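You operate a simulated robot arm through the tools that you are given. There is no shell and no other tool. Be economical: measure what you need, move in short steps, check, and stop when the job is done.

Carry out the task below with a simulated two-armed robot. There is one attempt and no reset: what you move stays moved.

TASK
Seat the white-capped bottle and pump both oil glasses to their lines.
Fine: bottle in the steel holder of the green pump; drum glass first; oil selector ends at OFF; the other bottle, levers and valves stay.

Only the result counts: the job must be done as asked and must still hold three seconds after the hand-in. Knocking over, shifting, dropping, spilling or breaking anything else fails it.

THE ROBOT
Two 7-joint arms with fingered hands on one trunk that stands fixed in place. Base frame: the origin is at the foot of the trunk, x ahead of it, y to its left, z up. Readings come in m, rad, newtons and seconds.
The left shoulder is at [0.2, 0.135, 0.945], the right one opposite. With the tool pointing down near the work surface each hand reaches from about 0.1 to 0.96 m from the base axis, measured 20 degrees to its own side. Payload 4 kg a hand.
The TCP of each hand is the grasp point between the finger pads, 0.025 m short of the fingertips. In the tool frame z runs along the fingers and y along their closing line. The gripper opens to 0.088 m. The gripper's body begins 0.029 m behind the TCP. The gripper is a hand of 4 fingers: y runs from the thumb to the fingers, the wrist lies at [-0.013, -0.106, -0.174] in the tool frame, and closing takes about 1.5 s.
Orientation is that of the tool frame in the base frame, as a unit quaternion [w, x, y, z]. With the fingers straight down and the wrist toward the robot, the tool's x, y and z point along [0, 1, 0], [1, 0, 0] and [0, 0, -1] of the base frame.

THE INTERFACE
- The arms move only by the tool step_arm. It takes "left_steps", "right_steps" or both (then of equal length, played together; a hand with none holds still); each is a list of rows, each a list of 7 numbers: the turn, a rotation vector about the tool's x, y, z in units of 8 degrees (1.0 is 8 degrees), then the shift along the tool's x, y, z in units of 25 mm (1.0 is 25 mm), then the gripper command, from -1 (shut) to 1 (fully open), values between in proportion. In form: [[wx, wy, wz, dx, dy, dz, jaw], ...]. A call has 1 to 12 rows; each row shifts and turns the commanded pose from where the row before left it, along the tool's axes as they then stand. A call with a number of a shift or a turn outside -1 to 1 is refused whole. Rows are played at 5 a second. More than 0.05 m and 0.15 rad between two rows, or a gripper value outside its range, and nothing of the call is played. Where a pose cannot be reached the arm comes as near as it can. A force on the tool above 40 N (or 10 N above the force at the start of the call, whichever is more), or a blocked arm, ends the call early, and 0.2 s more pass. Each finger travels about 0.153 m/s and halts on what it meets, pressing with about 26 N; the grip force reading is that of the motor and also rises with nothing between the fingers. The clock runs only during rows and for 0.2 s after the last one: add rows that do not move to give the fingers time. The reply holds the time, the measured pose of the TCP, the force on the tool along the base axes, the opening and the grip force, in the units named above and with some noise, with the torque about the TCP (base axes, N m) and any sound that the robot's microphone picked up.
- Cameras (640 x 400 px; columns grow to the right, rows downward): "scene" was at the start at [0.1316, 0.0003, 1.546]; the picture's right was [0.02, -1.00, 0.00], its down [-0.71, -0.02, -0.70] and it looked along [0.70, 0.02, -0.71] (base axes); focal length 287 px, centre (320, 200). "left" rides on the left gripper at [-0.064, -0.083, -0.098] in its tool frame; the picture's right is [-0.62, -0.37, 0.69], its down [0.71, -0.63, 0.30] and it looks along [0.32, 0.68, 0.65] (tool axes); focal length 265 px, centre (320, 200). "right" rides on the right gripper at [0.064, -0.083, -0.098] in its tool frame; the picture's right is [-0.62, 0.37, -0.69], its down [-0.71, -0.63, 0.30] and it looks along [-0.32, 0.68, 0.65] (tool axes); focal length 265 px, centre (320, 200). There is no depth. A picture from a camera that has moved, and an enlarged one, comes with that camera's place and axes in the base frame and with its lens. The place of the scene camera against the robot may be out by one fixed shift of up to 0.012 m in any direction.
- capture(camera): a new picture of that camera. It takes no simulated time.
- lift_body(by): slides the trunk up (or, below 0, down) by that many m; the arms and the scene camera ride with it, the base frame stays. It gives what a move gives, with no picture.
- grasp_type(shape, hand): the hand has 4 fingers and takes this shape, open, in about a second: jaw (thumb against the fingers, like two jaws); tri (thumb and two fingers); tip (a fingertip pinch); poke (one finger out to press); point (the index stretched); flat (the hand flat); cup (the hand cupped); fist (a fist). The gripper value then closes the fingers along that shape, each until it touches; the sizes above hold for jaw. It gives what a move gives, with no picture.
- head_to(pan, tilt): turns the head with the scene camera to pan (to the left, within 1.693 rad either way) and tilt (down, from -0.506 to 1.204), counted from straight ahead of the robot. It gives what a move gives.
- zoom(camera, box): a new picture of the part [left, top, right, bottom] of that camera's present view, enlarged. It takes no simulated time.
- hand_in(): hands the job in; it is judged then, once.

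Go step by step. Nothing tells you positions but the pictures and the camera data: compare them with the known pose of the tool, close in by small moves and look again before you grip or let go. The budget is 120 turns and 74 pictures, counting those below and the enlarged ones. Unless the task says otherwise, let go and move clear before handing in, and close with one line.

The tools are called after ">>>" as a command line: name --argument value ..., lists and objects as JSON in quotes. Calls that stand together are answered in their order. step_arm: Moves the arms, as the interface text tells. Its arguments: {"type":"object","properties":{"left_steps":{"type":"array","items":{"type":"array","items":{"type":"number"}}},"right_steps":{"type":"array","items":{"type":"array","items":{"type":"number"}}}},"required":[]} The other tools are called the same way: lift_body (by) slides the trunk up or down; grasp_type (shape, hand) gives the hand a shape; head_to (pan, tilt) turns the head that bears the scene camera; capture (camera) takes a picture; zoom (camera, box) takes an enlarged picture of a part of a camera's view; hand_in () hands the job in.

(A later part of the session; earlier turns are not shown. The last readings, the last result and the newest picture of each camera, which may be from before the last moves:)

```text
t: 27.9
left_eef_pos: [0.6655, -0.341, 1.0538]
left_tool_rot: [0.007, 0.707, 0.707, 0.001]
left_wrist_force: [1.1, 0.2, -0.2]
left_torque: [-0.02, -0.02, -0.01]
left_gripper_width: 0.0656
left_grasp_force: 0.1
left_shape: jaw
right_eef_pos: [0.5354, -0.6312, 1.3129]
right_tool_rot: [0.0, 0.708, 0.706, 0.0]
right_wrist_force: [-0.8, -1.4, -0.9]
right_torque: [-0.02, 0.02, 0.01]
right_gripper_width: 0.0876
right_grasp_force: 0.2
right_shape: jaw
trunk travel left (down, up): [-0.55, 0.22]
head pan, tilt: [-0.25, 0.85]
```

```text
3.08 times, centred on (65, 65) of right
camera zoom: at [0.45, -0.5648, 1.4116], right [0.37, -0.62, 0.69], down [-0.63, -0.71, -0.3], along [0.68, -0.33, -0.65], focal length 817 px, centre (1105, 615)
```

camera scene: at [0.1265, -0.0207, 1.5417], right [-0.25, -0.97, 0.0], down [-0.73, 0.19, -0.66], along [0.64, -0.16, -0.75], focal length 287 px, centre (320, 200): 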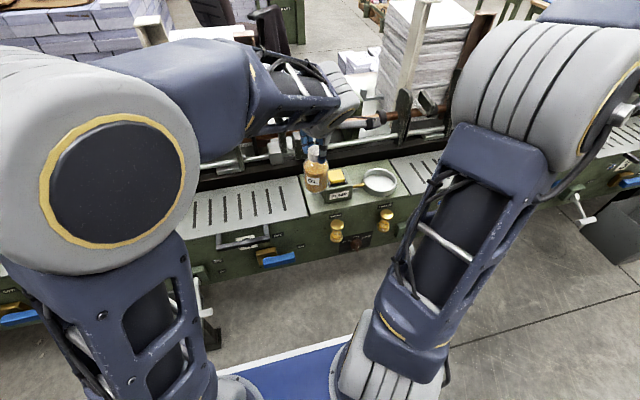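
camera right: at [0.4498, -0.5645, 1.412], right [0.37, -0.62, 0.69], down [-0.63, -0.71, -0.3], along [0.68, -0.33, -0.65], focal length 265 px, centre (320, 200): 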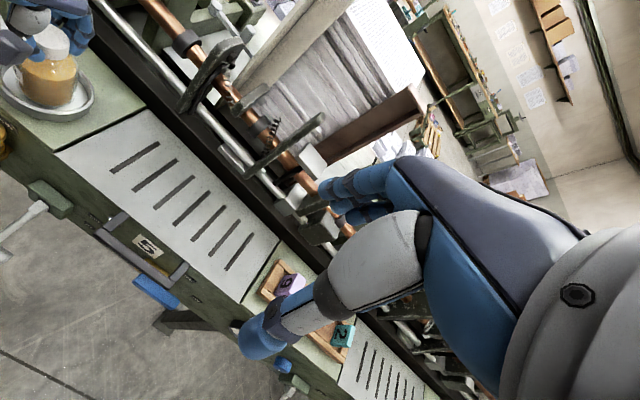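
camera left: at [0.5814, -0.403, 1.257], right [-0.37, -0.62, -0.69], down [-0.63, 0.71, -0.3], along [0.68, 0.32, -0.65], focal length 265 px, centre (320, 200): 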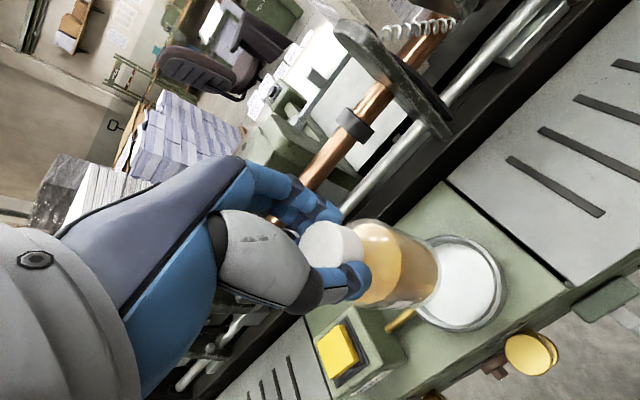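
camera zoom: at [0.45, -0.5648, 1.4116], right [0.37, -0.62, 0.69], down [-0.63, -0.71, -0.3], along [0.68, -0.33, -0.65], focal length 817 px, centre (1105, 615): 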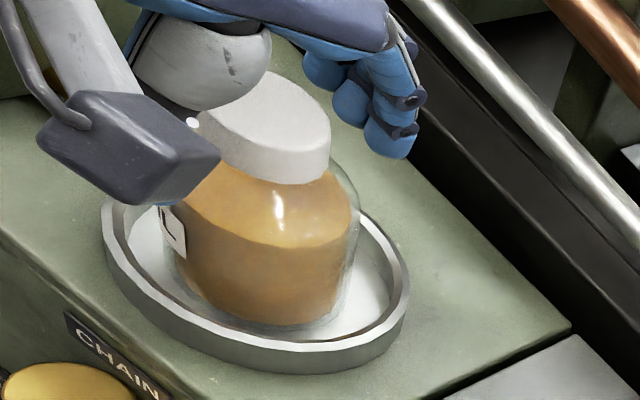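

Bottle stays upright in the holder. Raise the left hand, move it over toward the pump button (~[0.666,-0.202,1.0]) at height, and shape it to poke.

>>> step_arm --left_steps '[[0, 0, 0, 0, 0, -0.6, 0.5], [0, 0, 0, 0, 0, -1, 0.5], [0, 0, 0, 0, 0, -1, 0.5], [0, 0, 0, 0, 0, -1, 0.5], [0, 0, 0, 0, 0, -1, 0.5], [0, 0, 0, 0, 0, -0.8, 0.5], [0, 0, 0, 0.9, 0, 0, 0.5], [0, 0, 0, 0.9, 0, 0, 0.5], [0, 0, 0, 0.9, 0, 0, 0.5], [0, 0, 0, 0.9, 0, 0, 0.5], [0, 0, 0, 0.9, 0, 0, 0.5], [0, 0, 0, 0.9, 0, 0, 0.5]]'

>>> grasp_type --hand "left" --shape "poke"

>>> capture --camera "left"

>>> capture --camera "scene"

```text
t: 30.5
left_eef_pos: [0.6633, -0.2041, 1.1862]
left_tool_rot: [0.009, 0.707, 0.708, 0.0]
left_wrist_force: [-0.4, -0.1, 0.1]
left_torque: [0.02, -0.03, -0.02]
left_gripper_width: 0.0655
left_grasp_force: 0.0
left_shape: jaw
right_eef_pos: [0.5346, -0.6318, 1.313]
right_tool_rot: [0.0, 0.708, 0.706, 0.0]
right_wrist_force: [0.0, -0.4, -0.4]
right_torque: [0.0, 0.0, 0.0]
right_gripper_width: 0.0875
right_grasp_force: 0.1
right_shape: jaw
trunk travel left (down, up): [-0.55, 0.22]
head pan, tilt: [-0.25, 0.85]
```

```text
t: 31.4
left_eef_pos: [0.6624, -0.2056, 1.1872]
left_tool_rot: [0.009, 0.707, 0.707, 0.001]
left_wrist_force: [-0.4, 0.0, 0.5]
left_torque: [0.0, 0.03, -0.01]
left_gripper_width: 0.0001
left_grasp_force: 0.0
left_shape: poke
right_eef_pos: [0.5349, -0.631, 1.3127]
right_tool_rot: [0.0, 0.708, 0.706, 0.0]
right_wrist_force: [0.0, 0.8, 0.5]
right_torque: [0.0, -0.02, 0.0]
right_gripper_width: 0.0875
right_grasp_force: 0.2
right_shape: jaw
trunk travel left (down, up): [-0.55, 0.22]
head pan, tilt: [-0.25, 0.85]
```

```text
40 pictures are left
camera left: at [0.5777, -0.2682, 1.2858], right [-0.36, -0.63, -0.69], down [-0.63, 0.71, -0.32], along [0.69, 0.32, -0.65], focal length 265 px, centre (320, 200)
```

left: 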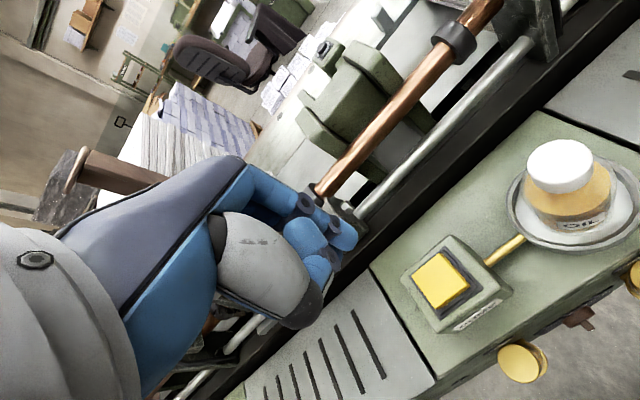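

```text
39 pictures are left
camera scene: at [0.1266, -0.021, 1.5417], right [-0.25, -0.97, 0.0], down [-0.73, 0.19, -0.66], along [0.64, -0.16, -0.75], focal length 287 px, centre (320, 200)
```

scene: 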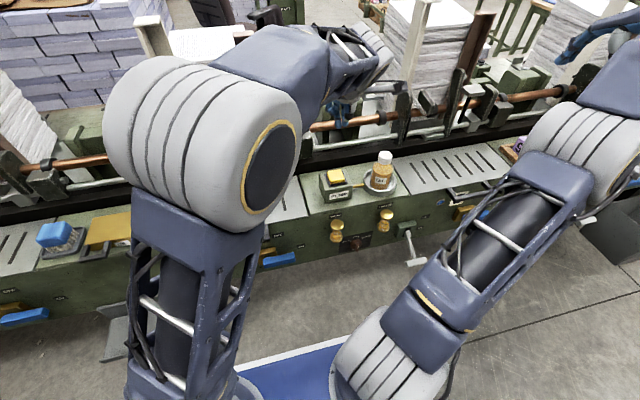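

The bottle sits well. Now I look closely at the glasses and selector.

>>> zoom --camera "scene" --box '[320, 195, 410, 260]'

```text
6.15 times, centred on (365, 228) of scene
camera zoom: at [0.1266, -0.021, 1.5417], right [-0.25, -0.97, 0.0], down [-0.73, 0.19, -0.66], along [0.64, -0.16, -0.75], focal length 1764 px, centre (43, 31)
```

zoom: 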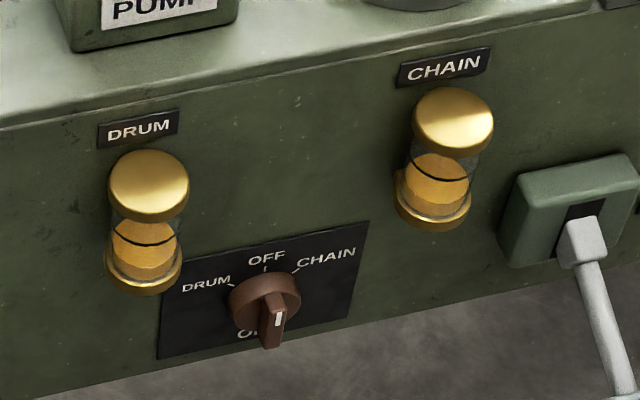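

Selector is around [0.60,-0.26,0.74] with DRUM / OFF / CHAIN marks; glasses at y≈-0.18 and -0.33. I'll bring the right hand to point forward so its camera sees the panel from the front.

>>> step_arm --right_steps '[[-1, 0, 0, 0, 0, 0, 1], [-1, 0, 0, 0, 0, 0, 1], [-1, 0, 0, 0, 0, 0, 1], [-1, 0, 0, 0, 0, 0, 1], [-1, 0, 0, 0, 0, 0, 1], [-1, 0, 0, 0, 0, 0, 1], [-1, 0, 0, 0, 0, 0, 1], [-1, 0, 0, 0, 0, 0, 1], [-1, 0, 0, 0, 0, 0, 1], [-1, 0, 0, 0, 0, 0, 1], [-1, 0, 0, 0, 0, 0, 1], [-0.25, 0, 0, 0, 0, 0, 1]]'

>>> step_arm --right_steps '[[0, 0, 0, 0.5, -1, -0.8, 1], [0, 0, 0, 0.5, -1, -0.8, 1], [0, 0, 0, 0.5, -1, -0.8, 1], [0, 0, 0, 0.5, -1, -0.8, 1], [0, 0, 0, 0.5, -1, -0.8, 1], [0, 0, 0, 0.5, -1, -0.8, 1], [0, 0, 0, 0.5, -1, -0.3, 1], [0, 0, 0, 0.5, -1, 0, 1], [0, 0, 0, 0.5, -1, 0, 1], [0, 0, 0, 0.5, -1, 0, 1], [0, 0, 0, 0.5, -1, 0, 1], [0, 0, 0, 0.5, -1, 0, 1]]'

>>> capture --camera "right"

```text
t: 34.0
left_eef_pos: [0.662, -0.2054, 1.1868]
left_tool_rot: [0.008, 0.707, 0.707, 0.001]
left_wrist_force: [0.7, -0.7, -0.1]
left_torque: [0.01, 0.02, 0.0]
left_gripper_width: 0.0
left_grasp_force: 0.0
left_shape: poke
right_eef_pos: [0.5351, -0.6304, 1.3144]
right_tool_rot: [0.501, 0.5, 0.499, 0.499]
right_wrist_force: [-0.6, 0.5, 0.0]
right_torque: [-0.01, 0.0, 0.0]
right_gripper_width: 0.088
right_grasp_force: 0.0
right_shape: jaw
trunk travel left (down, up): [-0.55, 0.22]
head pan, tilt: [-0.25, 0.85]
```

```text
t: 36.6
left_eef_pos: [0.6617, -0.2053, 1.1871]
left_tool_rot: [0.009, 0.707, 0.707, 0.001]
left_wrist_force: [-0.1, -0.2, -0.2]
left_torque: [0.0, -0.02, 0.01]
left_gripper_width: 0.0001
left_grasp_force: 0.1
left_shape: poke
right_eef_pos: [0.4036, -0.5275, 1.0344]
right_tool_rot: [0.498, 0.501, 0.5, 0.501]
right_wrist_force: [-0.2, 0.7, 0.0]
right_torque: [0.0, 0.01, 0.0]
right_gripper_width: 0.0878
right_grasp_force: 0.1
right_shape: jaw
right hand out of reach, approached as far as the arm can: row 10, 11, 12
trunk travel left (down, up): [-0.55, 0.22]
head pan, tilt: [-0.25, 0.85]
```

```text
37 pictures are left
camera right: at [0.303, -0.4612, 0.9517], right [-0.69, -0.62, 0.37], down [0.3, -0.71, -0.63], along [0.66, -0.33, 0.68], focal length 265 px, centre (320, 200)
```

right: 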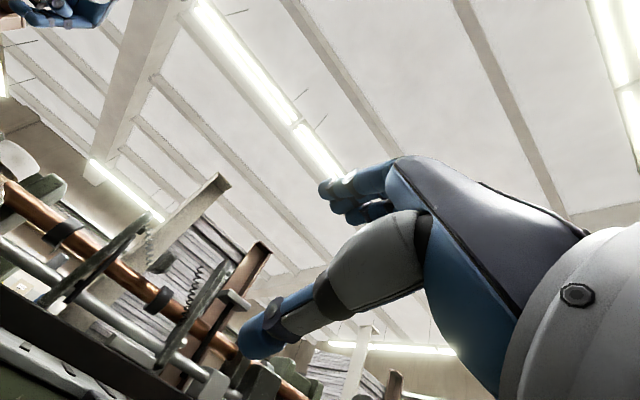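

Pointing fully forward makes the camera look up, so I'll pitch to 45° down and come in front of the panel.

>>> step_arm --right_steps '[[0.94, 0, 0, 0, 0, 0, 1], [0.94, 0, 0, 0, 0, 0, 1], [0.94, 0, 0, 0, 0, 0, 1], [0.94, 0, 0, 0, 0, 0, 1], [0.94, 0, 0, 0, 0, 0, 1], [0.94, 0, 0, 0, 0, 0, 1], [0, 0, 0, 0.96, -0.35, 0.7, 1], [0, 0, 0, 0.96, -0.35, 0.7, 1], [0, 0, 0, 0.96, -0.35, 0.7, 1], [0, 0, 0, 0.96, -0.35, 0.7, 1], [0, 0, 0, 0.96, -0.35, 0.7, 1], [0, 0, 0, 0.96, -0.35, 0.7, 1]]'

>>> capture --camera "right"

```text
t: 39.2
left_eef_pos: [0.6629, -0.2053, 1.187]
left_tool_rot: [0.009, 0.707, 0.707, 0.001]
left_wrist_force: [-0.3, -0.3, -0.5]
left_torque: [-0.03, 0.0, 0.03]
left_gripper_width: 0.0001
left_grasp_force: 0.1
left_shape: poke
right_eef_pos: [0.4687, -0.4141, 0.9466]
right_tool_rot: [0.268, 0.655, 0.653, 0.269]
right_wrist_force: [0.3, 0.5, 0.1]
right_torque: [-0.04, 0.01, 0.01]
right_gripper_width: 0.0878
right_grasp_force: 0.0
right_shape: jaw
right hand out of reach, approached as far as the arm can: row 10, 11, 12
trunk travel left (down, up): [-0.55, 0.22]
head pan, tilt: [-0.25, 0.85]
```

```text
36 pictures are left
camera right: at [0.3378, -0.347, 0.9571], right [-0.23, -0.62, 0.75], down [-0.24, -0.71, -0.66], along [0.95, -0.33, 0.01], focal length 265 px, centre (320, 200)
```

right: 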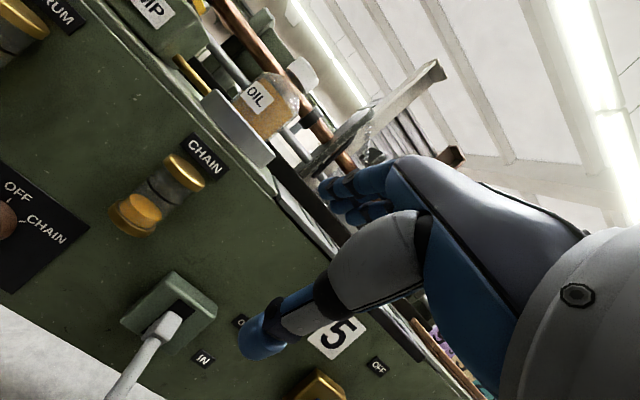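

Good view of the panel. Enlarge the chain glass and selector.

>>> zoom --camera "right" --box '[0, 120, 240, 290]'

```text
2.35 times, centred on (120, 205) of right
camera zoom: at [0.3378, -0.347, 0.9571], right [-0.23, -0.62, 0.75], down [-0.24, -0.71, -0.66], along [0.95, -0.33, 0.01], focal length 624 px, centre (791, 188)
```

zoom: 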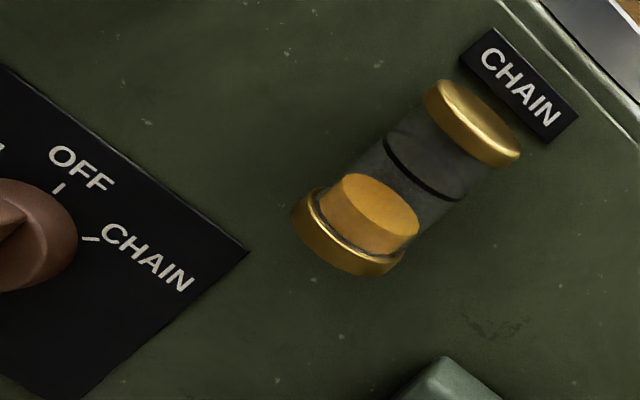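

Chain oil is well below its line. I'll slide left to see selector and drum glass.

>>> step_arm --right_steps '[[0, 0, 0, 1, 0.2, 0.2, 1], [0, 0, 0, 1, 0.2, 0.2, 1], [0, 0, 0, 1, 0.2, 0.2, 1], [0, 0, 0, 1, 0.2, 0.2, 1], [0, 0, 0, 1, 0.1, 0.3, 1]]'

>>> capture --camera "right"

```text
t: 40.4
left_eef_pos: [0.6629, -0.2053, 1.186]
left_tool_rot: [0.009, 0.707, 0.707, 0.001]
left_wrist_force: [0.2, 0.2, 0.0]
left_torque: [0.0, 0.01, -0.01]
left_gripper_width: 0.0001
left_grasp_force: 0.0
left_shape: poke
right_eef_pos: [0.5372, -0.328, 0.9424]
right_tool_rot: [0.27, 0.653, 0.654, 0.27]
right_wrist_force: [1.3, -0.7, -0.8]
right_torque: [0.01, -0.02, -0.01]
right_gripper_width: 0.0875
right_grasp_force: 0.1
right_shape: jaw
right hand out of reach, approached as far as the arm can: row 1, 2, 3, 4, 5
trunk travel left (down, up): [-0.55, 0.22]
head pan, tilt: [-0.25, 0.85]
```

```text
34 pictures are left
camera right: at [0.4064, -0.2613, 0.9533], right [-0.23, -0.62, 0.75], down [-0.23, -0.71, -0.66], along [0.95, -0.33, 0.02], focal length 265 px, centre (320, 200)
```

right: 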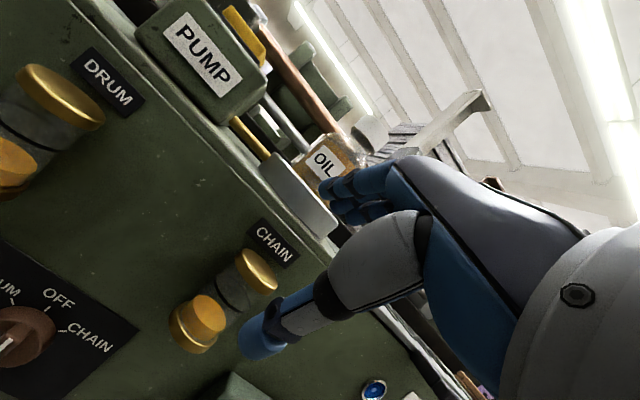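

Zoom the selector.

>>> zoom --camera "right" --box '[0, 240, 150, 400]'

```text
2.50 times, centred on (75, 320) of right
camera zoom: at [0.4064, -0.2613, 0.9533], right [-0.23, -0.62, 0.75], down [-0.23, -0.71, -0.66], along [0.95, -0.33, 0.02], focal length 664 px, centre (932, -100)
```

zoom: 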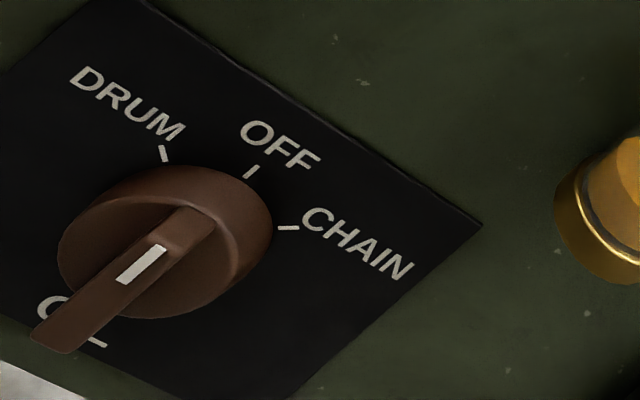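

The selector's bar marks OFF now; DRUM is ~45° counter‑clockwise and CHAIN ~45° clockwise. The right arm is cramped, so I'll back the hand off and raise the trunk 0.2 m for better reach.

>>> step_arm --right_steps '[[0, 0, 0, 0, -0.6, -0.6, 1], [0, 0, 0, 0, -0.6, -0.6, 1]]'

>>> lift_body --by 0.2

>>> capture --camera "scene"

```text
t: 41.0
left_eef_pos: [0.6635, -0.2047, 1.1881]
left_tool_rot: [0.008, 0.707, 0.707, 0.002]
left_wrist_force: [0.1, -0.5, 0.6]
left_torque: [0.01, 0.03, -0.02]
left_gripper_width: 0.0
left_grasp_force: 0.1
left_shape: poke
right_eef_pos: [0.5169, -0.3452, 0.9492]
right_tool_rot: [0.269, 0.655, 0.653, 0.268]
right_wrist_force: [0.0, 0.2, 0.4]
right_torque: [-0.02, 0.0, 0.01]
right_gripper_width: 0.088
right_grasp_force: 0.0
right_shape: jaw
right hand out of reach, approached as far as the arm can: row 1, 2
trunk travel left (down, up): [-0.55, 0.22]
head pan, tilt: [-0.25, 0.85]
```

```text
t: 43.2
left_eef_pos: [0.6625, -0.2055, 1.3865]
left_tool_rot: [0.009, 0.708, 0.707, 0.002]
left_wrist_force: [-0.1, -0.5, 0.1]
left_torque: [0.02, 0.01, 0.02]
left_gripper_width: 0.0
left_grasp_force: 0.0
left_shape: poke
right_eef_pos: [0.5166, -0.3461, 1.1491]
right_tool_rot: [0.269, 0.655, 0.653, 0.269]
right_wrist_force: [1.2, 0.3, -1.3]
right_torque: [0.0, 0.01, -0.02]
right_gripper_width: 0.0879
right_grasp_force: 0.0
right_shape: jaw
trunk travel left (down, up): [-0.75, 0.02]
head pan, tilt: [-0.25, 0.85]
```

```text
32 pictures are left
camera scene: at [0.1266, -0.021, 1.7417], right [-0.25, -0.97, 0.0], down [-0.73, 0.19, -0.66], along [0.64, -0.16, -0.75], focal length 287 px, centre (320, 200)
```

scene: 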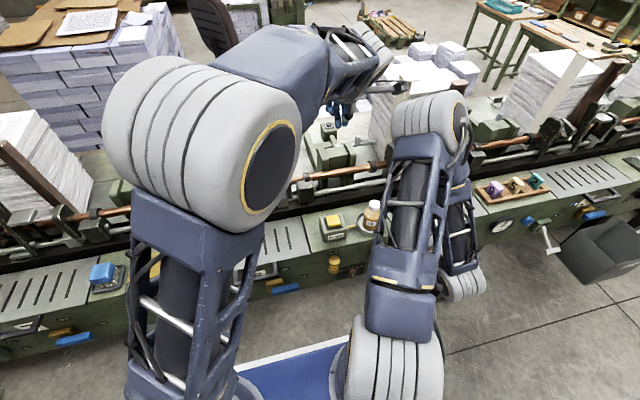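

Now reorient the right hand to point straight ahead with thumb and fingers closing sideways.

>>> step_arm --right_steps '[[-0.944, 0, 0, 0, -0.5, -0.5, 1], [-0.944, 0, 0, 0, -0.5, -0.5, 1], [-0.944, 0, 0, 0, 0, -0.5, 1], [-0.944, 0, 0, 0, 0, -0.5, 1], [-0.944, 0, 0, 0, 0, -0.5, 1], [-0.944, 0, 0, 0, 0, 0, 1], [0, 0, -0.94, 0, 0, 0, 1], [0, 0, -0.94, 0, 0, 0, 1], [0, 0, -0.94, 0, 0, 0, 1], [0, 0, -0.94, 0, 0, 0, 1], [0, 0, -0.94, 0, 0, 0, 1], [0, 0, -0.94, 0, 0, 0, 1]]'

>>> step_arm --right_steps '[[0, 0, -0.94, 0, 0, 0, 1], [0, 0, -0.94, 0, 0, 0, 1], [0, 0, -0.94, 0, 0, 0, 1], [0, 0, -0.94, 0, 0, 0, 1], [0, 0, -0.94, 0, 0, 0, 1], [0, 0, -0.94, 0, 0, 0, 1]]'

```text
t: 45.8
left_eef_pos: [0.664, -0.2038, 1.3865]
left_tool_rot: [0.009, 0.707, 0.707, 0.001]
left_wrist_force: [0.7, 0.4, -0.1]
left_torque: [-0.05, -0.02, 0.02]
left_gripper_width: 0.0001
left_grasp_force: 0.1
left_shape: poke
right_eef_pos: [0.617, -0.5964, 1.3574]
right_tool_rot: [0.653, 0.27, 0.654, 0.27]
right_wrist_force: [0.3, -0.5, -0.3]
right_torque: [0.01, 0.0, -0.04]
right_gripper_width: 0.088
right_grasp_force: 0.0
right_shape: jaw
right hand out of reach, approached as far as the arm can: row 1, 2, 3, 4, 5, 6, 7, 8, 9, 10, 11, 12
trunk travel left (down, up): [-0.75, 0.02]
head pan, tilt: [-0.25, 0.85]
```

```text
t: 47.2
left_eef_pos: [0.6638, -0.2044, 1.3863]
left_tool_rot: [0.009, 0.707, 0.707, 0.002]
left_wrist_force: [0.4, 0.0, -0.3]
left_torque: [-0.05, -0.01, 0.02]
left_gripper_width: 0.0
left_grasp_force: 0.0
left_shape: poke
right_eef_pos: [0.6398, -0.645, 1.3959]
right_tool_rot: [0.703, 0.003, 0.712, 0.005]
right_wrist_force: [-0.1, -0.5, -0.4]
right_torque: [0.01, 0.0, -0.02]
right_gripper_width: 0.0879
right_grasp_force: 0.1
right_shape: jaw
right hand out of reach, approached as far as the arm can: row 1, 2, 3, 4, 5, 6
trunk travel left (down, up): [-0.75, 0.02]
head pan, tilt: [-0.25, 0.85]
```

Orientation reached but the hand drifted outward due to reach. Lowering it should free the arm; move down and see.

>>> step_arm --right_steps '[[0, 0, 0, 1, 0, 0, 1], [0, 0, 0, 1, 0, 0, 1], [0, 0, 0, 1, 0, 0, 1], [0, 0, 0, 1, 0, 0, 1], [0, 0, 0, 1, 0, 0, 1], [0, 0, 0, 1, 0, 0, 1]]'

>>> capture --camera "scene"

```text
t: 48.6
left_eef_pos: [0.6619, -0.2038, 1.3866]
left_tool_rot: [0.009, 0.707, 0.707, 0.001]
left_wrist_force: [0.5, 0.7, -0.8]
left_torque: [0.01, 0.01, -0.05]
left_gripper_width: 0.0001
left_grasp_force: 0.0
left_shape: poke
right_eef_pos: [0.6135, -0.6592, 1.3904]
right_tool_rot: [0.703, 0.002, 0.711, 0.005]
right_wrist_force: [0.1, 0.7, 0.4]
right_torque: [0.01, 0.0, -0.01]
right_gripper_width: 0.0874
right_grasp_force: 0.1
right_shape: jaw
right hand out of reach, approached as far as the arm can: row 1, 2, 3, 4, 5, 6
trunk travel left (down, up): [-0.75, 0.02]
head pan, tilt: [-0.25, 0.85]
```

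```text
31 pictures are left
camera scene: at [0.1265, -0.0211, 1.7417], right [-0.25, -0.97, 0.0], down [-0.73, 0.19, -0.66], along [0.64, -0.16, -0.75], focal length 287 px, centre (320, 200)
```

scene: 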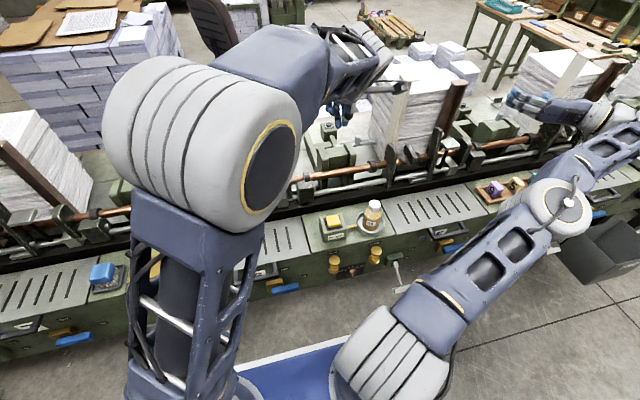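

The scene view is clear this way, but this right-arm posture is cramped. Better plan: the right hand presses the pump from above, the left turns the selector. First restore the right hand fingers-down, out to the right.

>>> step_arm --right_steps '[[0, 0, 0, -1, -0.6, 0.4, 1], [0, 0, 0, -1, -0.6, 0.4, 1], [0, 0, 0, -1, -0.6, 0.4, 1], [0, 0, 0, -1, -0.6, 0.4, 1], [0, 0, 0, -1, -0.6, 0.4, 1], [0, 0, 0, -1, -0.6, 0.4, 1], [0, 0, 0, -1, -0.6, 0.4, 1], [0, 0, 0, -1, -0.6, 0.4, 1], [0, 0, 0, -1, -0.6, 0.4, 1], [0, 0, 0, -1, -0.6, 0.4, 1]]'

>>> step_arm --right_steps '[[0, 0, 0.94, 0, 0, 0, 1], [0, 0, 0.94, 0, 0, 0, 1], [0, 0, 0.94, 0, 0, 0, 1], [0, 0, 0.94, 0, 0, 0, 1], [0, 0, 0.94, 0, 0, 0, 1], [0, 0, 0.94, 0, 0, 0, 1], [0, 0, 0.94, 0, 0, 0, 1], [0, 0, 0.94, 0, 0, 0, 1], [0, 0, 0.94, 0, 0, 0, 1], [0, 0, 0.94, 0, 0, 0, 1], [0, 0, 0.94, 0, 0, 0, 1], [0, 0, 0.94, 0, 0, 0, 1]]'

>>> step_arm --right_steps '[[0.94, 0, 0, 0, 0, 0, 1], [0.94, 0, 0, 0, 0, 0, 1], [0.94, 0, 0, 0, 0, 0, 1], [0.94, 0, 0, 0, 0, 0, 1], [0.94, 0, 0, 0, 0, 0, 1], [0.94, 0, 0, 0, 0, 0, 1], [0.94, 0, 0, 0, 0, 0, 1], [0.94, 0, 0, 0, 0, 0, 1], [0.94, 0, 0, 0, 0, 0, 1], [0.94, 0, 0, 0, 0, 0, 1], [0.94, 0, 0, 0, 0, 0, 1], [0.94, 0, 0, 0, 0, 0, 1]]'

```text
t: 50.8
left_eef_pos: [0.6642, -0.2053, 1.3878]
left_tool_rot: [0.009, 0.707, 0.707, 0.001]
left_wrist_force: [1.1, -0.5, -0.2]
left_torque: [0.0, 0.01, 0.0]
left_gripper_width: 0.0
left_grasp_force: 0.0
left_shape: poke
right_eef_pos: [0.6116, -0.6242, 1.5216]
right_tool_rot: [0.707, 0.0, 0.707, -0.001]
right_wrist_force: [0.4, 0.4, 0.5]
right_torque: [0.0, 0.0, -0.01]
right_gripper_width: 0.0879
right_grasp_force: 0.0
right_shape: jaw
right hand out of reach, approached as far as the arm can: row 1, 2, 3, 4, 5, 6, 7, 8, 9, 10
trunk travel left (down, up): [-0.75, 0.02]
head pan, tilt: [-0.25, 0.85]
```

```text
t: 53.4
left_eef_pos: [0.6627, -0.2033, 1.3874]
left_tool_rot: [0.01, 0.707, 0.707, 0.001]
left_wrist_force: [0.5, -0.3, 0.1]
left_torque: [0.0, -0.03, -0.01]
left_gripper_width: 0.0
left_grasp_force: 0.1
left_shape: poke
right_eef_pos: [0.611, -0.6229, 1.5233]
right_tool_rot: [0.5, 0.501, 0.499, 0.5]
right_wrist_force: [-0.5, -0.6, 0.5]
right_torque: [-0.01, -0.04, -0.01]
right_gripper_width: 0.0877
right_grasp_force: 0.0
right_shape: jaw
trunk travel left (down, up): [-0.75, 0.02]
head pan, tilt: [-0.25, 0.85]
```

```text
t: 56.0
left_eef_pos: [0.6627, -0.2051, 1.3868]
left_tool_rot: [0.009, 0.707, 0.707, 0.001]
left_wrist_force: [0.2, 0.1, 0.2]
left_torque: [-0.01, -0.01, 0.04]
left_gripper_width: 0.0001
left_grasp_force: 0.0
left_shape: poke
right_eef_pos: [0.5948, -0.6043, 1.504]
right_tool_rot: [-0.003, 0.709, 0.706, -0.002]
right_wrist_force: [0.7, -0.2, 0.7]
right_torque: [-0.03, -0.05, 0.0]
right_gripper_width: 0.0878
right_grasp_force: 0.0
right_shape: jaw
right hand out of reach, approached as far as the arm can: row 11, 12
trunk travel left (down, up): [-0.75, 0.02]
head pan, tilt: [-0.25, 0.85]
```

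Commands track fine now. I'll drop the trunk back, then pitch the left hand (poke shape) 40° forward and bring it in front of the selector; the right hand will later press the pump.

>>> lift_body --by -0.2

>>> step_arm --left_steps '[[-1, 0, 0, 0, 0, 0, 1], [-1, 0, 0, 0, 0, 0, 1], [-1, 0, 0, 0, 0, 0, 1], [-1, 0, 0, 0, 0, 0, 1], [-1, 0, 0, 0, 0, 0, 1]]'

>>> step_arm --left_steps '[[0, 0, 0, -0.16, -0.95, 0, 1], [0, 0, 0, -0.16, -0.95, 0, 1], [0, 0, 0, -0.16, -0.95, 0, 1], [0, 0, 0, -0.16, -0.95, 0, 1], [0, 0, 0, -0.16, -0.95, 0, 1], [0, 0, 0, -0.16, -0.95, 0, 1], [0, 0, 0, -0.16, -0.95, 0, 1]]'

>>> capture --camera "left"

```text
t: 58.2
left_eef_pos: [0.6631, -0.2047, 1.1866]
left_tool_rot: [0.008, 0.707, 0.707, 0.002]
left_wrist_force: [-0.5, -0.2, 0.5]
left_torque: [-0.04, 0.0, 0.01]
left_gripper_width: 0.0001
left_grasp_force: 0.0
left_shape: poke
right_eef_pos: [0.5964, -0.6053, 1.3052]
right_tool_rot: [-0.003, 0.708, 0.706, 0.0]
right_wrist_force: [0.3, -0.5, 0.2]
right_torque: [0.01, -0.02, -0.01]
right_gripper_width: 0.0878
right_grasp_force: 0.0
right_shape: jaw
trunk travel left (down, up): [-0.55, 0.22]
head pan, tilt: [-0.25, 0.85]
```

```text
t: 59.4
left_eef_pos: [0.6615, -0.205, 1.1875]
left_tool_rot: [0.25, 0.661, 0.664, 0.244]
left_wrist_force: [0.5, 0.7, -0.6]
left_torque: [0.01, -0.01, 0.02]
left_gripper_width: 0.0
left_grasp_force: 0.0
left_shape: poke
right_eef_pos: [0.5964, -0.6053, 1.3051]
right_tool_rot: [-0.002, 0.708, 0.707, 0.0]
right_wrist_force: [-0.8, -0.1, -0.7]
right_torque: [0.0, 0.02, 0.02]
right_gripper_width: 0.0878
right_grasp_force: 0.1
right_shape: jaw
trunk travel left (down, up): [-0.55, 0.22]
head pan, tilt: [-0.25, 0.85]
```

```text
t: 61.0
left_eef_pos: [0.5421, -0.2296, 1.0819]
left_tool_rot: [0.251, 0.655, 0.669, 0.246]
left_wrist_force: [0.4, -0.3, 0.8]
left_torque: [0.02, 0.02, -0.01]
left_gripper_width: 0.0
left_grasp_force: 0.1
left_shape: poke
right_eef_pos: [0.5958, -0.6049, 1.3042]
right_tool_rot: [-0.002, 0.709, 0.705, -0.001]
right_wrist_force: [-0.3, 0.9, -0.6]
right_torque: [0.0, -0.02, 0.0]
right_gripper_width: 0.0878
right_grasp_force: 0.1
right_shape: jaw
trunk travel left (down, up): [-0.55, 0.22]
head pan, tilt: [-0.25, 0.85]
```

```text
30 pictures are left
camera left: at [0.4148, -0.296, 1.1022], right [0.19, -0.63, -0.76], down [-0.29, 0.7, -0.65], along [0.94, 0.34, -0.05], focal length 265 px, centre (320, 200)
```

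left: 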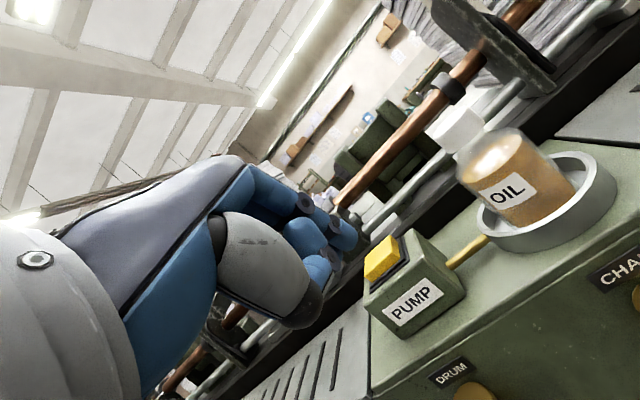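

The pitched posture works and its camera sees well. Continue down in front of the panel.

>>> step_arm --left_steps '[[0, 0, 0, -0.05, -0.86, 0.71, 1], [0, 0, 0, -0.05, -0.86, 0.71, 1], [0, 0, 0, -0.05, -0.86, 0.71, 1], [0, 0, 0, -0.05, -0.86, 0.71, 1], [0, 0, 0, -0.05, -0.86, 0.71, 1], [0, 0, 0, -0.05, -0.86, 0.71, 1], [0, 0, 0, -0.05, -0.86, 0.71, 1]]'

>>> capture --camera "left"

```text
t: 62.6
left_eef_pos: [0.506, -0.2458, 0.892]
left_tool_rot: [0.256, 0.657, 0.667, 0.242]
left_wrist_force: [0.2, -1.0, -0.2]
left_torque: [0.02, 0.0, 0.05]
left_gripper_width: 0.0
left_grasp_force: 0.2
left_shape: poke
right_eef_pos: [0.5985, -0.6023, 1.3064]
right_tool_rot: [0.0, 0.706, 0.708, -0.001]
right_wrist_force: [-0.9, -0.2, -0.1]
right_torque: [0.04, -0.02, 0.03]
right_gripper_width: 0.0876
right_grasp_force: 0.2
right_shape: jaw
trunk travel left (down, up): [-0.55, 0.22]
head pan, tilt: [-0.25, 0.85]
```

```text
29 pictures are left
camera left: at [0.3794, -0.31, 0.9132], right [0.18, -0.64, -0.75], down [-0.28, 0.7, -0.66], along [0.94, 0.33, -0.05], focal length 265 px, centre (320, 200)
```

left: 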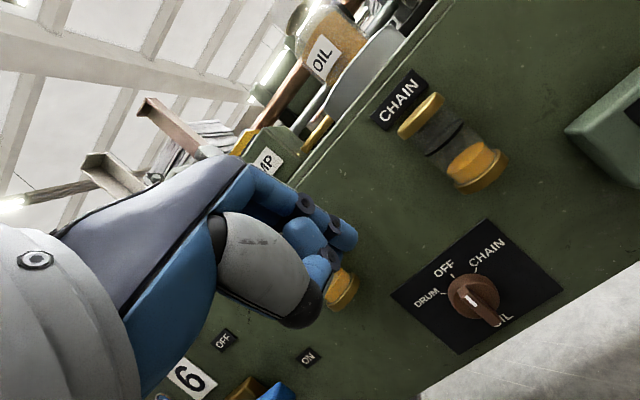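

Excellent view: knob base about [0.60,-0.259,0.747]. I need to see the poking finger's geometry; zoom.

>>> zoom --camera "left" --box '[260, 160, 540, 360]'

```text
2.00 times, centred on (400, 260) of left
camera zoom: at [0.3794, -0.31, 0.9132], right [0.18, -0.64, -0.75], down [-0.28, 0.7, -0.66], along [0.94, 0.33, -0.05], focal length 531 px, centre (160, 80)
```

zoom: 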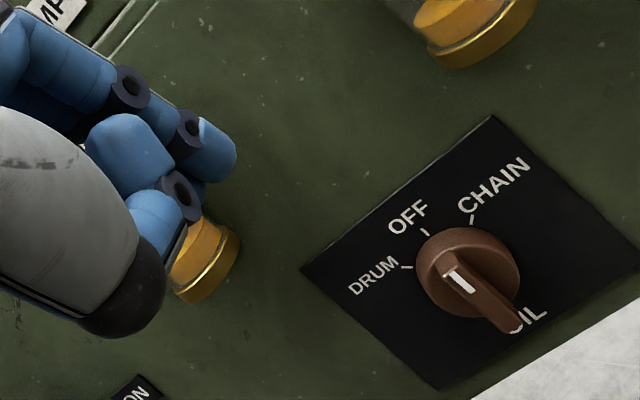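

Knob centre ≈[0.60,-0.261,0.745]; bar ~32 mm long protruding about 20 mm, at OFF. I'll move the fingertip close, to the right of the bar's top.

>>> step_arm --left_steps '[[0, 0, 0, -0.27, -0.455, 0.96, 1], [0, 0, 0, -0.27, -0.455, 0.96, 1], [0, 0, 0, -0.27, -0.455, 0.96, 1], [0, 0, 0, -0.27, -0.455, 0.96, 1]]'

>>> capture --camera "left"

```text
t: 63.6
left_eef_pos: [0.5302, -0.2706, 0.7832]
left_tool_rot: [0.248, 0.663, 0.663, 0.244]
left_wrist_force: [0.2, -0.1, 0.3]
left_torque: [0.01, 0.0, 0.03]
left_gripper_width: 0.0001
left_grasp_force: 0.0
left_shape: poke
right_eef_pos: [0.5961, -0.6052, 1.3052]
right_tool_rot: [0.0, 0.708, 0.706, 0.0]
right_wrist_force: [0.4, -0.1, 0.1]
right_torque: [-0.02, 0.01, 0.0]
right_gripper_width: 0.0877
right_grasp_force: 0.0
right_shape: jaw
trunk travel left (down, up): [-0.55, 0.22]
head pan, tilt: [-0.25, 0.85]
```

```text
27 pictures are left
camera left: at [0.4023, -0.3351, 0.8052], right [0.17, -0.63, -0.76], down [-0.28, 0.71, -0.65], along [0.95, 0.32, -0.05], focal length 265 px, centre (320, 200)
```

left: 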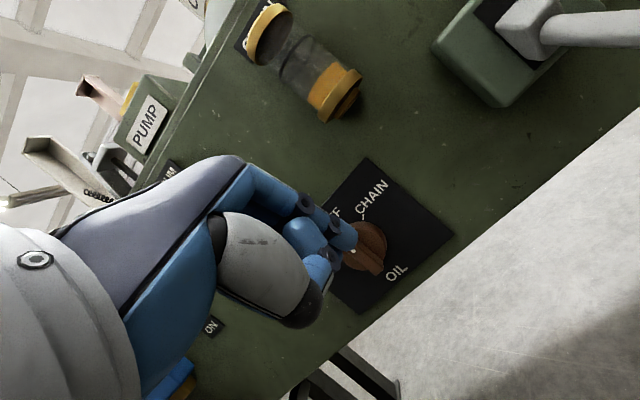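

>>> zoom --camera "left" --box '[290, 160, 450, 300]'

```text
2.86 times, centred on (370, 230) of left
camera zoom: at [0.4023, -0.3351, 0.8052], right [0.17, -0.63, -0.76], down [-0.28, 0.71, -0.65], along [0.95, 0.32, -0.05], focal length 758 px, centre (177, 114)
```

zoom: 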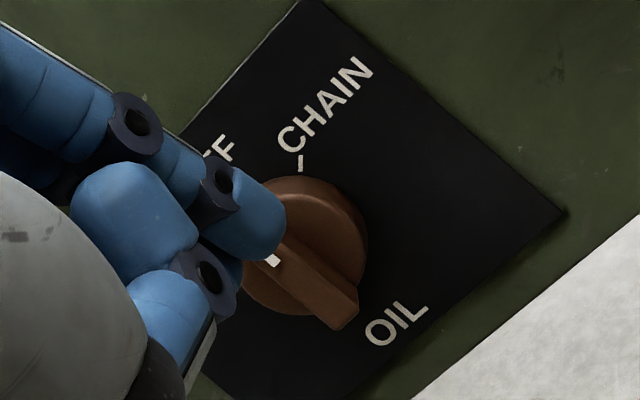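

Fingertip is in front of the bar's top, some 3–4 cm off the panel. Advance 25 mm, a touch to the right and down.

>>> step_arm --left_steps '[[0, 0, 0, -0.1, 0.27, 0.45, 1], [0, 0, 0, -0.1, 0.27, 0.45, 1]]'

>>> zoom --camera "left" --box '[290, 160, 450, 300]'

```text
t: 64.2
left_eef_pos: [0.5554, -0.277, 0.7748]
left_tool_rot: [0.249, 0.662, 0.664, 0.244]
left_wrist_force: [1.3, 0.2, 0.5]
left_torque: [-0.02, 0.0, 0.02]
left_gripper_width: 0.0
left_grasp_force: 0.0
left_shape: poke
right_eef_pos: [0.5968, -0.6043, 1.3054]
right_tool_rot: [-0.002, 0.708, 0.707, -0.001]
right_wrist_force: [-0.5, 0.0, 0.0]
right_torque: [0.04, 0.03, -0.02]
right_gripper_width: 0.0878
right_grasp_force: 0.1
right_shape: jaw
trunk travel left (down, up): [-0.55, 0.22]
head pan, tilt: [-0.25, 0.85]
```

```text
2.86 times, centred on (370, 230) of left
camera zoom: at [0.4291, -0.3405, 0.7973], right [0.17, -0.63, -0.76], down [-0.28, 0.71, -0.65], along [0.94, 0.32, -0.05], focal length 758 px, centre (177, 114)
```

zoom: 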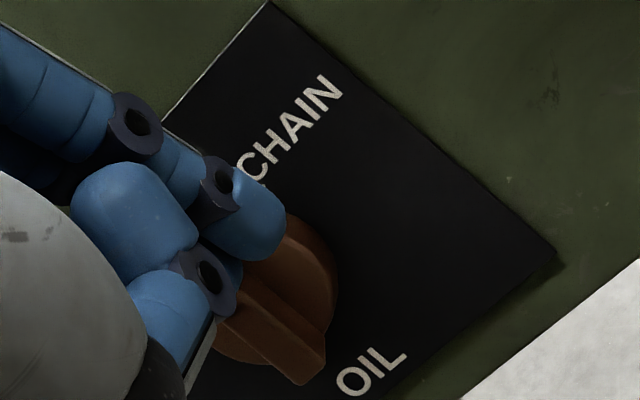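

Fingertip is ~12 mm up and ~10 mm right of the knob centre. Shift 6 mm more right, then advance slowly.

>>> step_arm --left_steps '[[0, 0, 0, -0.25, 0, 0, 1], [0, 0, 0, 0, 0.18, 0.16, 1], [0, 0, 0, 0, 0.18, 0.16, 1], [0, 0, 0, 0, 0.18, 0.16, 1]]'

>>> zoom --camera "left" --box '[290, 160, 450, 300]'

```text
t: 65.2
left_eef_pos: [0.5743, -0.2839, 0.7747]
left_tool_rot: [0.249, 0.661, 0.664, 0.244]
left_wrist_force: [0.8, -0.1, 0.4]
left_torque: [0.01, 0.0, 0.0]
left_gripper_width: 0.0
left_grasp_force: 0.1
left_shape: poke
right_eef_pos: [0.597, -0.6044, 1.3038]
right_tool_rot: [-0.002, 0.707, 0.707, 0.0]
right_wrist_force: [-0.1, 0.9, -0.7]
right_torque: [0.02, 0.0, -0.03]
right_gripper_width: 0.0876
right_grasp_force: 0.0
right_shape: jaw
trunk travel left (down, up): [-0.55, 0.22]
head pan, tilt: [-0.25, 0.85]
```

```text
2.86 times, centred on (370, 230) of left
camera zoom: at [0.4467, -0.3477, 0.7969], right [0.17, -0.63, -0.76], down [-0.28, 0.71, -0.65], along [0.94, 0.32, -0.05], focal length 758 px, centre (177, 114)
```

zoom: 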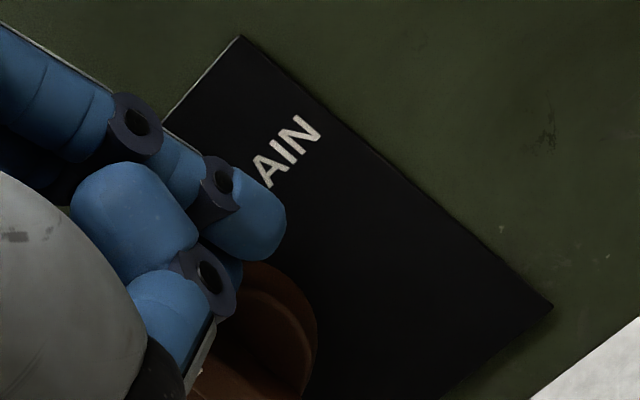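

No contact yet; the tip is beside the bar at about [0.586,-0.295,0.762]. Lower 5 mm and push left in small steps.

>>> step_arm --left_steps '[[0, 0, 0, 0, -0.13, 0.15, 1], [0, 0, 0, 0.25, 0, 0, 1], [0, 0, 0, 0.25, 0, 0, 1], [0, 0, 0, 0.25, 0, 0, 1]]'

>>> zoom --camera "left" --box '[290, 160, 450, 300]'

```text
t: 66.2
left_eef_pos: [0.5749, -0.2678, 0.7722]
left_tool_rot: [0.251, 0.661, 0.664, 0.243]
left_wrist_force: [-0.6, -9.2, 5.3]
left_torque: [-0.11, -0.07, -0.12]
left_gripper_width: 0.0
left_grasp_force: 0.0
left_shape: poke
right_eef_pos: [0.5966, -0.6045, 1.3051]
right_tool_rot: [-0.001, 0.708, 0.706, -0.001]
right_wrist_force: [0.5, -1.4, 0.3]
right_torque: [-0.01, -0.05, 0.01]
right_gripper_width: 0.0877
right_grasp_force: 0.0
right_shape: jaw
trunk travel left (down, up): [-0.55, 0.22]
head pan, tilt: [-0.25, 0.85]
```

```text
2.86 times, centred on (370, 230) of left
camera zoom: at [0.447, -0.3301, 0.7938], right [0.17, -0.63, -0.76], down [-0.28, 0.71, -0.65], along [0.95, 0.32, -0.05], focal length 758 px, centre (177, 114)
```

zoom: 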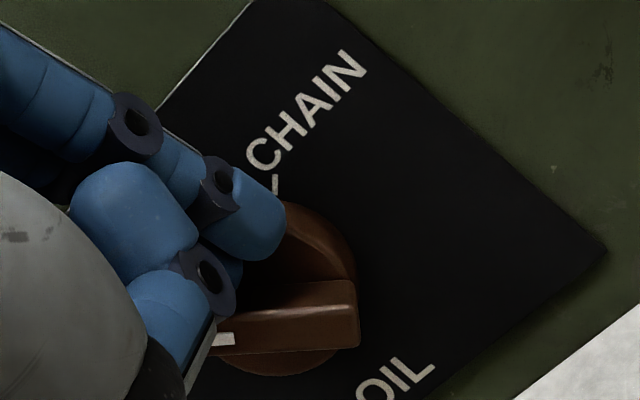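

The bar turned about 45–50° toward DRUM. Back the finger off and view.

>>> step_arm --left_steps '[[0, 0, 0, -0.35, 0, 0, 1], [0, 0, 0, -0.2, -0.4, -0.4, 1], [0, 0, 0, 0, -0.7, -0.7, 1], [0, 0, 0, 0, -0.7, -0.7, 1]]'

>>> zoom --camera "left" --box '[200, 60, 480, 300]'

```text
t: 67.2
left_eef_pos: [0.5123, -0.2796, 0.775]
left_tool_rot: [0.25, 0.662, 0.664, 0.243]
left_wrist_force: [0.3, -0.9, 0.0]
left_torque: [0.01, -0.02, -0.05]
left_gripper_width: 0.0
left_grasp_force: 0.2
left_shape: poke
right_eef_pos: [0.5971, -0.6048, 1.304]
right_tool_rot: [-0.002, 0.707, 0.707, 0.0]
right_wrist_force: [-0.4, -0.2, -0.3]
right_torque: [-0.05, -0.04, 0.01]
right_gripper_width: 0.088
right_grasp_force: 0.0
right_shape: jaw
trunk travel left (down, up): [-0.55, 0.22]
head pan, tilt: [-0.25, 0.85]
```

```text
1.67 times, centred on (340, 180) of left
camera zoom: at [0.3849, -0.3438, 0.7963], right [0.17, -0.63, -0.76], down [-0.28, 0.71, -0.65], along [0.94, 0.32, -0.05], focal length 442 px, centre (287, 233)
```

zoom: 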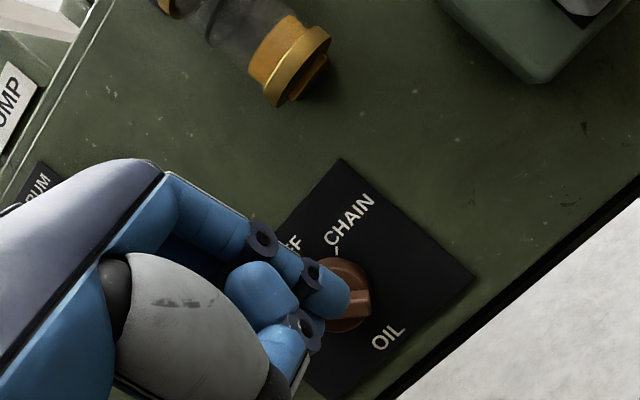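

The finger hides it; move up and left so the camera sees the knob and the drum glass.

>>> step_arm --left_steps '[[0, 0, 0, 0, 0.6, -0.7, 1], [0, 0, 0, 0, 0.6, -0.7, 1], [0, 0, 0, 0.8, 0.6, -0.7, 1], [0, 0, 0, 0.9, 0.6, -0.7, 1], [0, 0, 0, 0.9, 0.4, -0.5, 1], [0, 0, 0, 0.9, 0, 0, 1], [0, 0, 0, 0.9, 0, 0, 1]]'

>>> capture --camera "left"

```text
t: 68.8
left_eef_pos: [0.511, -0.1698, 0.8842]
left_tool_rot: [0.252, 0.66, 0.664, 0.244]
left_wrist_force: [-0.1, 0.5, 0.2]
left_torque: [0.0, 0.0, 0.01]
left_gripper_width: 0.0001
left_grasp_force: 0.1
left_shape: poke
right_eef_pos: [0.5961, -0.6057, 1.3056]
right_tool_rot: [-0.001, 0.708, 0.707, 0.0]
right_wrist_force: [-0.2, -0.3, 0.4]
right_torque: [0.0, 0.01, 0.0]
right_gripper_width: 0.0878
right_grasp_force: 0.0
right_shape: jaw
trunk travel left (down, up): [-0.55, 0.22]
head pan, tilt: [-0.25, 0.85]
```

```text
21 pictures are left
camera left: at [0.3844, -0.2338, 0.9052], right [0.18, -0.63, -0.76], down [-0.28, 0.71, -0.65], along [0.94, 0.33, -0.05], focal length 265 px, centre (320, 200)
```

left: 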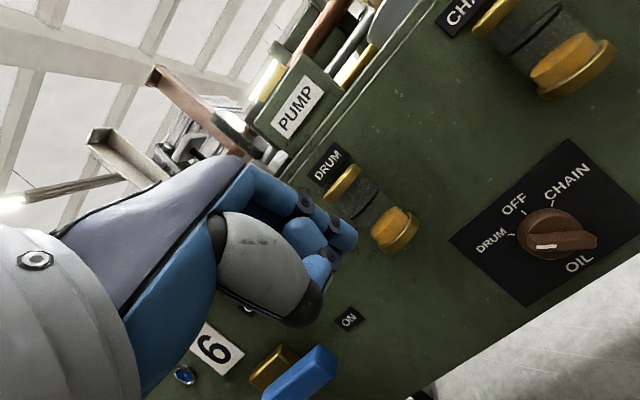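

Selector is at DRUM, and this pose lets me watch both glasses. Now shape the right hand to poke and bring it above the pump button at height.

>>> grasp_type --hand "right" --shape "poke"

>>> step_arm --right_steps '[[0, 0, 0, 1, 0.23, 0.15, 1], [0, 0, 0, 1, 0.23, 0.15, 1], [0, 0, 0, 1, 0.23, 0.15, 1], [0, 0, 0, 1, 0.23, 0.15, 1], [0, 0, 0, 1, 0.23, 0.15, 1], [0, 0, 0, 1, 0.23, 0.15, 1], [0, 0, 0, 1, 0.23, 0.15, 1], [0, 0, 0, 1, 0.23, 0.15, 1], [0, 0, 0, 1, 0.23, 0.15, 1], [0, 0, 0, 1, 0.23, 0.15, 1], [0, 0, 0, 1, 0.23, 0.15, 1], [0, 0, 0, 1, 0.2, 0.15, 1]]'

>>> capture --camera "scene"

```text
t: 69.7
left_eef_pos: [0.512, -0.1693, 0.8831]
left_tool_rot: [0.25, 0.66, 0.666, 0.244]
left_wrist_force: [0.3, -0.5, 0.0]
left_torque: [0.04, 0.01, -0.03]
left_gripper_width: 0.0003
left_grasp_force: 0.1
left_shape: poke
right_eef_pos: [0.5968, -0.605, 1.305]
right_tool_rot: [-0.002, 0.708, 0.706, -0.001]
right_wrist_force: [-1.1, -0.4, -0.2]
right_torque: [0.0, 0.0, -0.02]
right_gripper_width: 0.0001
right_grasp_force: 0.0
right_shape: poke
trunk travel left (down, up): [-0.55, 0.22]
head pan, tilt: [-0.25, 0.85]
```

```text
t: 72.3
left_eef_pos: [0.5126, -0.1685, 0.8835]
left_tool_rot: [0.251, 0.66, 0.665, 0.245]
left_wrist_force: [0.1, -0.8, -0.4]
left_torque: [-0.02, -0.01, -0.03]
left_gripper_width: 0.0
left_grasp_force: 0.1
left_shape: poke
right_eef_pos: [0.6655, -0.3055, 1.2596]
right_tool_rot: [-0.001, 0.707, 0.707, -0.001]
right_wrist_force: [0.3, 0.0, 0.5]
right_torque: [0.01, 0.01, -0.02]
right_gripper_width: 0.0
right_grasp_force: 0.0
right_shape: poke
trunk travel left (down, up): [-0.55, 0.22]
head pan, tilt: [-0.25, 0.85]
```

```text
20 pictures are left
camera scene: at [0.1266, -0.0211, 1.5417], right [-0.25, -0.97, 0.0], down [-0.73, 0.19, -0.66], along [0.64, -0.16, -0.75], focal length 287 px, centre (320, 200)
```

scene: 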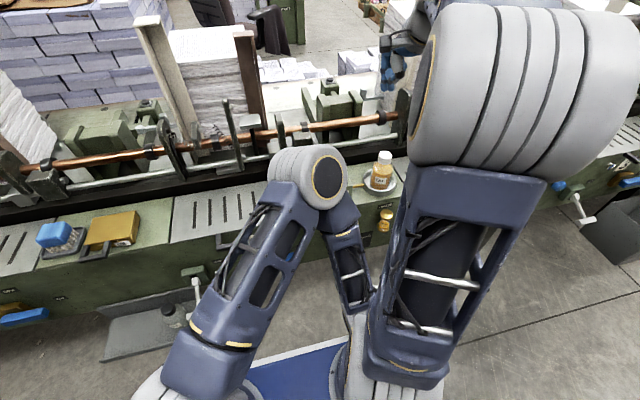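

The left elbow is too near the pump for the right hand to share. I'll withdraw the right hand and press with the left instead, watching with the head camera.

>>> step_arm --right_steps '[[0, 0, 0, -1, -0.2, -0.15, 1], [0, 0, 0, -1, -0.2, -0.15, 1], [0, 0, 0, -1, -0.2, -0.15, 1], [0, 0, 0, -1, -0.2, -0.15, 1], [0, 0, 0, -1, -0.2, -0.15, 1], [0, 0, 0, -1, -0.2, -0.15, 1], [0, 0, 0, -1, -0.2, -0.15, 1], [0, 0, 0, -1, -0.2, -0.15, 1], [0, 0, 0, -1, -0.2, -0.15, 1], [0, 0, 0, -1, -0.2, -0.15, 1], [0, 0, 0, -1, -0.2, -0.15, 1], [0, 0, 0, -1, -0.2, -0.15, 1]]'

>>> step_arm --left_steps '[[0, 0, 0, 0, 0.86, -0.71, 1], [0, 0, 0, 0, 0.86, -0.71, 1], [0, 0, 0, 0, 0.86, -0.71, 1], [0, 0, 0, 0, 0.86, -0.71, 1], [0, 0, 0, 0, 0.86, -0.71, 1], [0, 0, 0, 0, 0.86, -0.71, 1], [0, 0, 0, 0, 0.86, -0.71, 1], [0, 0, 0, 0, 0.95, 0, 1], [0, 0, 0, 0, 0.95, 0, 1], [0, 0, 0, 0, 0.95, 0, 1], [0, 0, 0, 0, 0.95, 0, 1]]'

>>> step_arm --left_steps '[[1, 0, 0, -0.2, 0, 0, 1], [1, 0, 0, -0.2, 0, 0, 1], [1, 0, 0, -0.2, 0, 0, 1], [1, 0, 0, -0.2, 0, 0, 1], [1, 0, 0, 0, 0, 0, 1]]'

```text
t: 74.9
left_eef_pos: [0.5118, -0.1685, 0.883]
left_tool_rot: [0.25, 0.66, 0.665, 0.244]
left_wrist_force: [0.1, 0.7, -0.1]
left_torque: [-0.01, -0.02, 0.02]
left_gripper_width: 0.0
left_grasp_force: 0.0
left_shape: poke
right_eef_pos: [0.6024, -0.5995, 1.3]
right_tool_rot: [-0.002, 0.708, 0.706, -0.001]
right_wrist_force: [-0.1, 1.1, -0.7]
right_torque: [0.01, 0.02, -0.03]
right_gripper_width: 0.0002
right_grasp_force: 0.1
right_shape: poke
right hand out of reach, approached as far as the arm can: row 12
trunk travel left (down, up): [-0.55, 0.22]
head pan, tilt: [-0.25, 0.85]
```

```text
t: 77.3
left_eef_pos: [0.6157, -0.1659, 1.1368]
left_tool_rot: [0.249, 0.662, 0.664, 0.243]
left_wrist_force: [-0.2, -0.8, 0.6]
left_torque: [-0.03, 0.02, -0.03]
left_gripper_width: 0.0002
left_grasp_force: 0.1
left_shape: poke
right_eef_pos: [0.6016, -0.6006, 1.2997]
right_tool_rot: [-0.003, 0.708, 0.707, -0.001]
right_wrist_force: [0.3, -0.6, 0.3]
right_torque: [-0.01, 0.0, 0.0]
right_gripper_width: 0.0
right_grasp_force: 0.1
right_shape: poke
trunk travel left (down, up): [-0.55, 0.22]
head pan, tilt: [-0.25, 0.85]
```

```text
t: 78.5
left_eef_pos: [0.6147, -0.186, 1.1381]
left_tool_rot: [0.008, 0.708, 0.706, 0.001]
left_wrist_force: [-0.3, -0.7, 0.8]
left_torque: [0.0, 0.0, 0.01]
left_gripper_width: 0.0
left_grasp_force: 0.0
left_shape: poke
right_eef_pos: [0.6013, -0.6003, 1.2999]
right_tool_rot: [-0.002, 0.708, 0.706, -0.001]
right_wrist_force: [-0.2, -0.2, 0.0]
right_torque: [-0.01, -0.02, -0.03]
right_gripper_width: 0.0001
right_grasp_force: 0.1
right_shape: poke
trunk travel left (down, up): [-0.55, 0.22]
head pan, tilt: [-0.25, 0.85]
```

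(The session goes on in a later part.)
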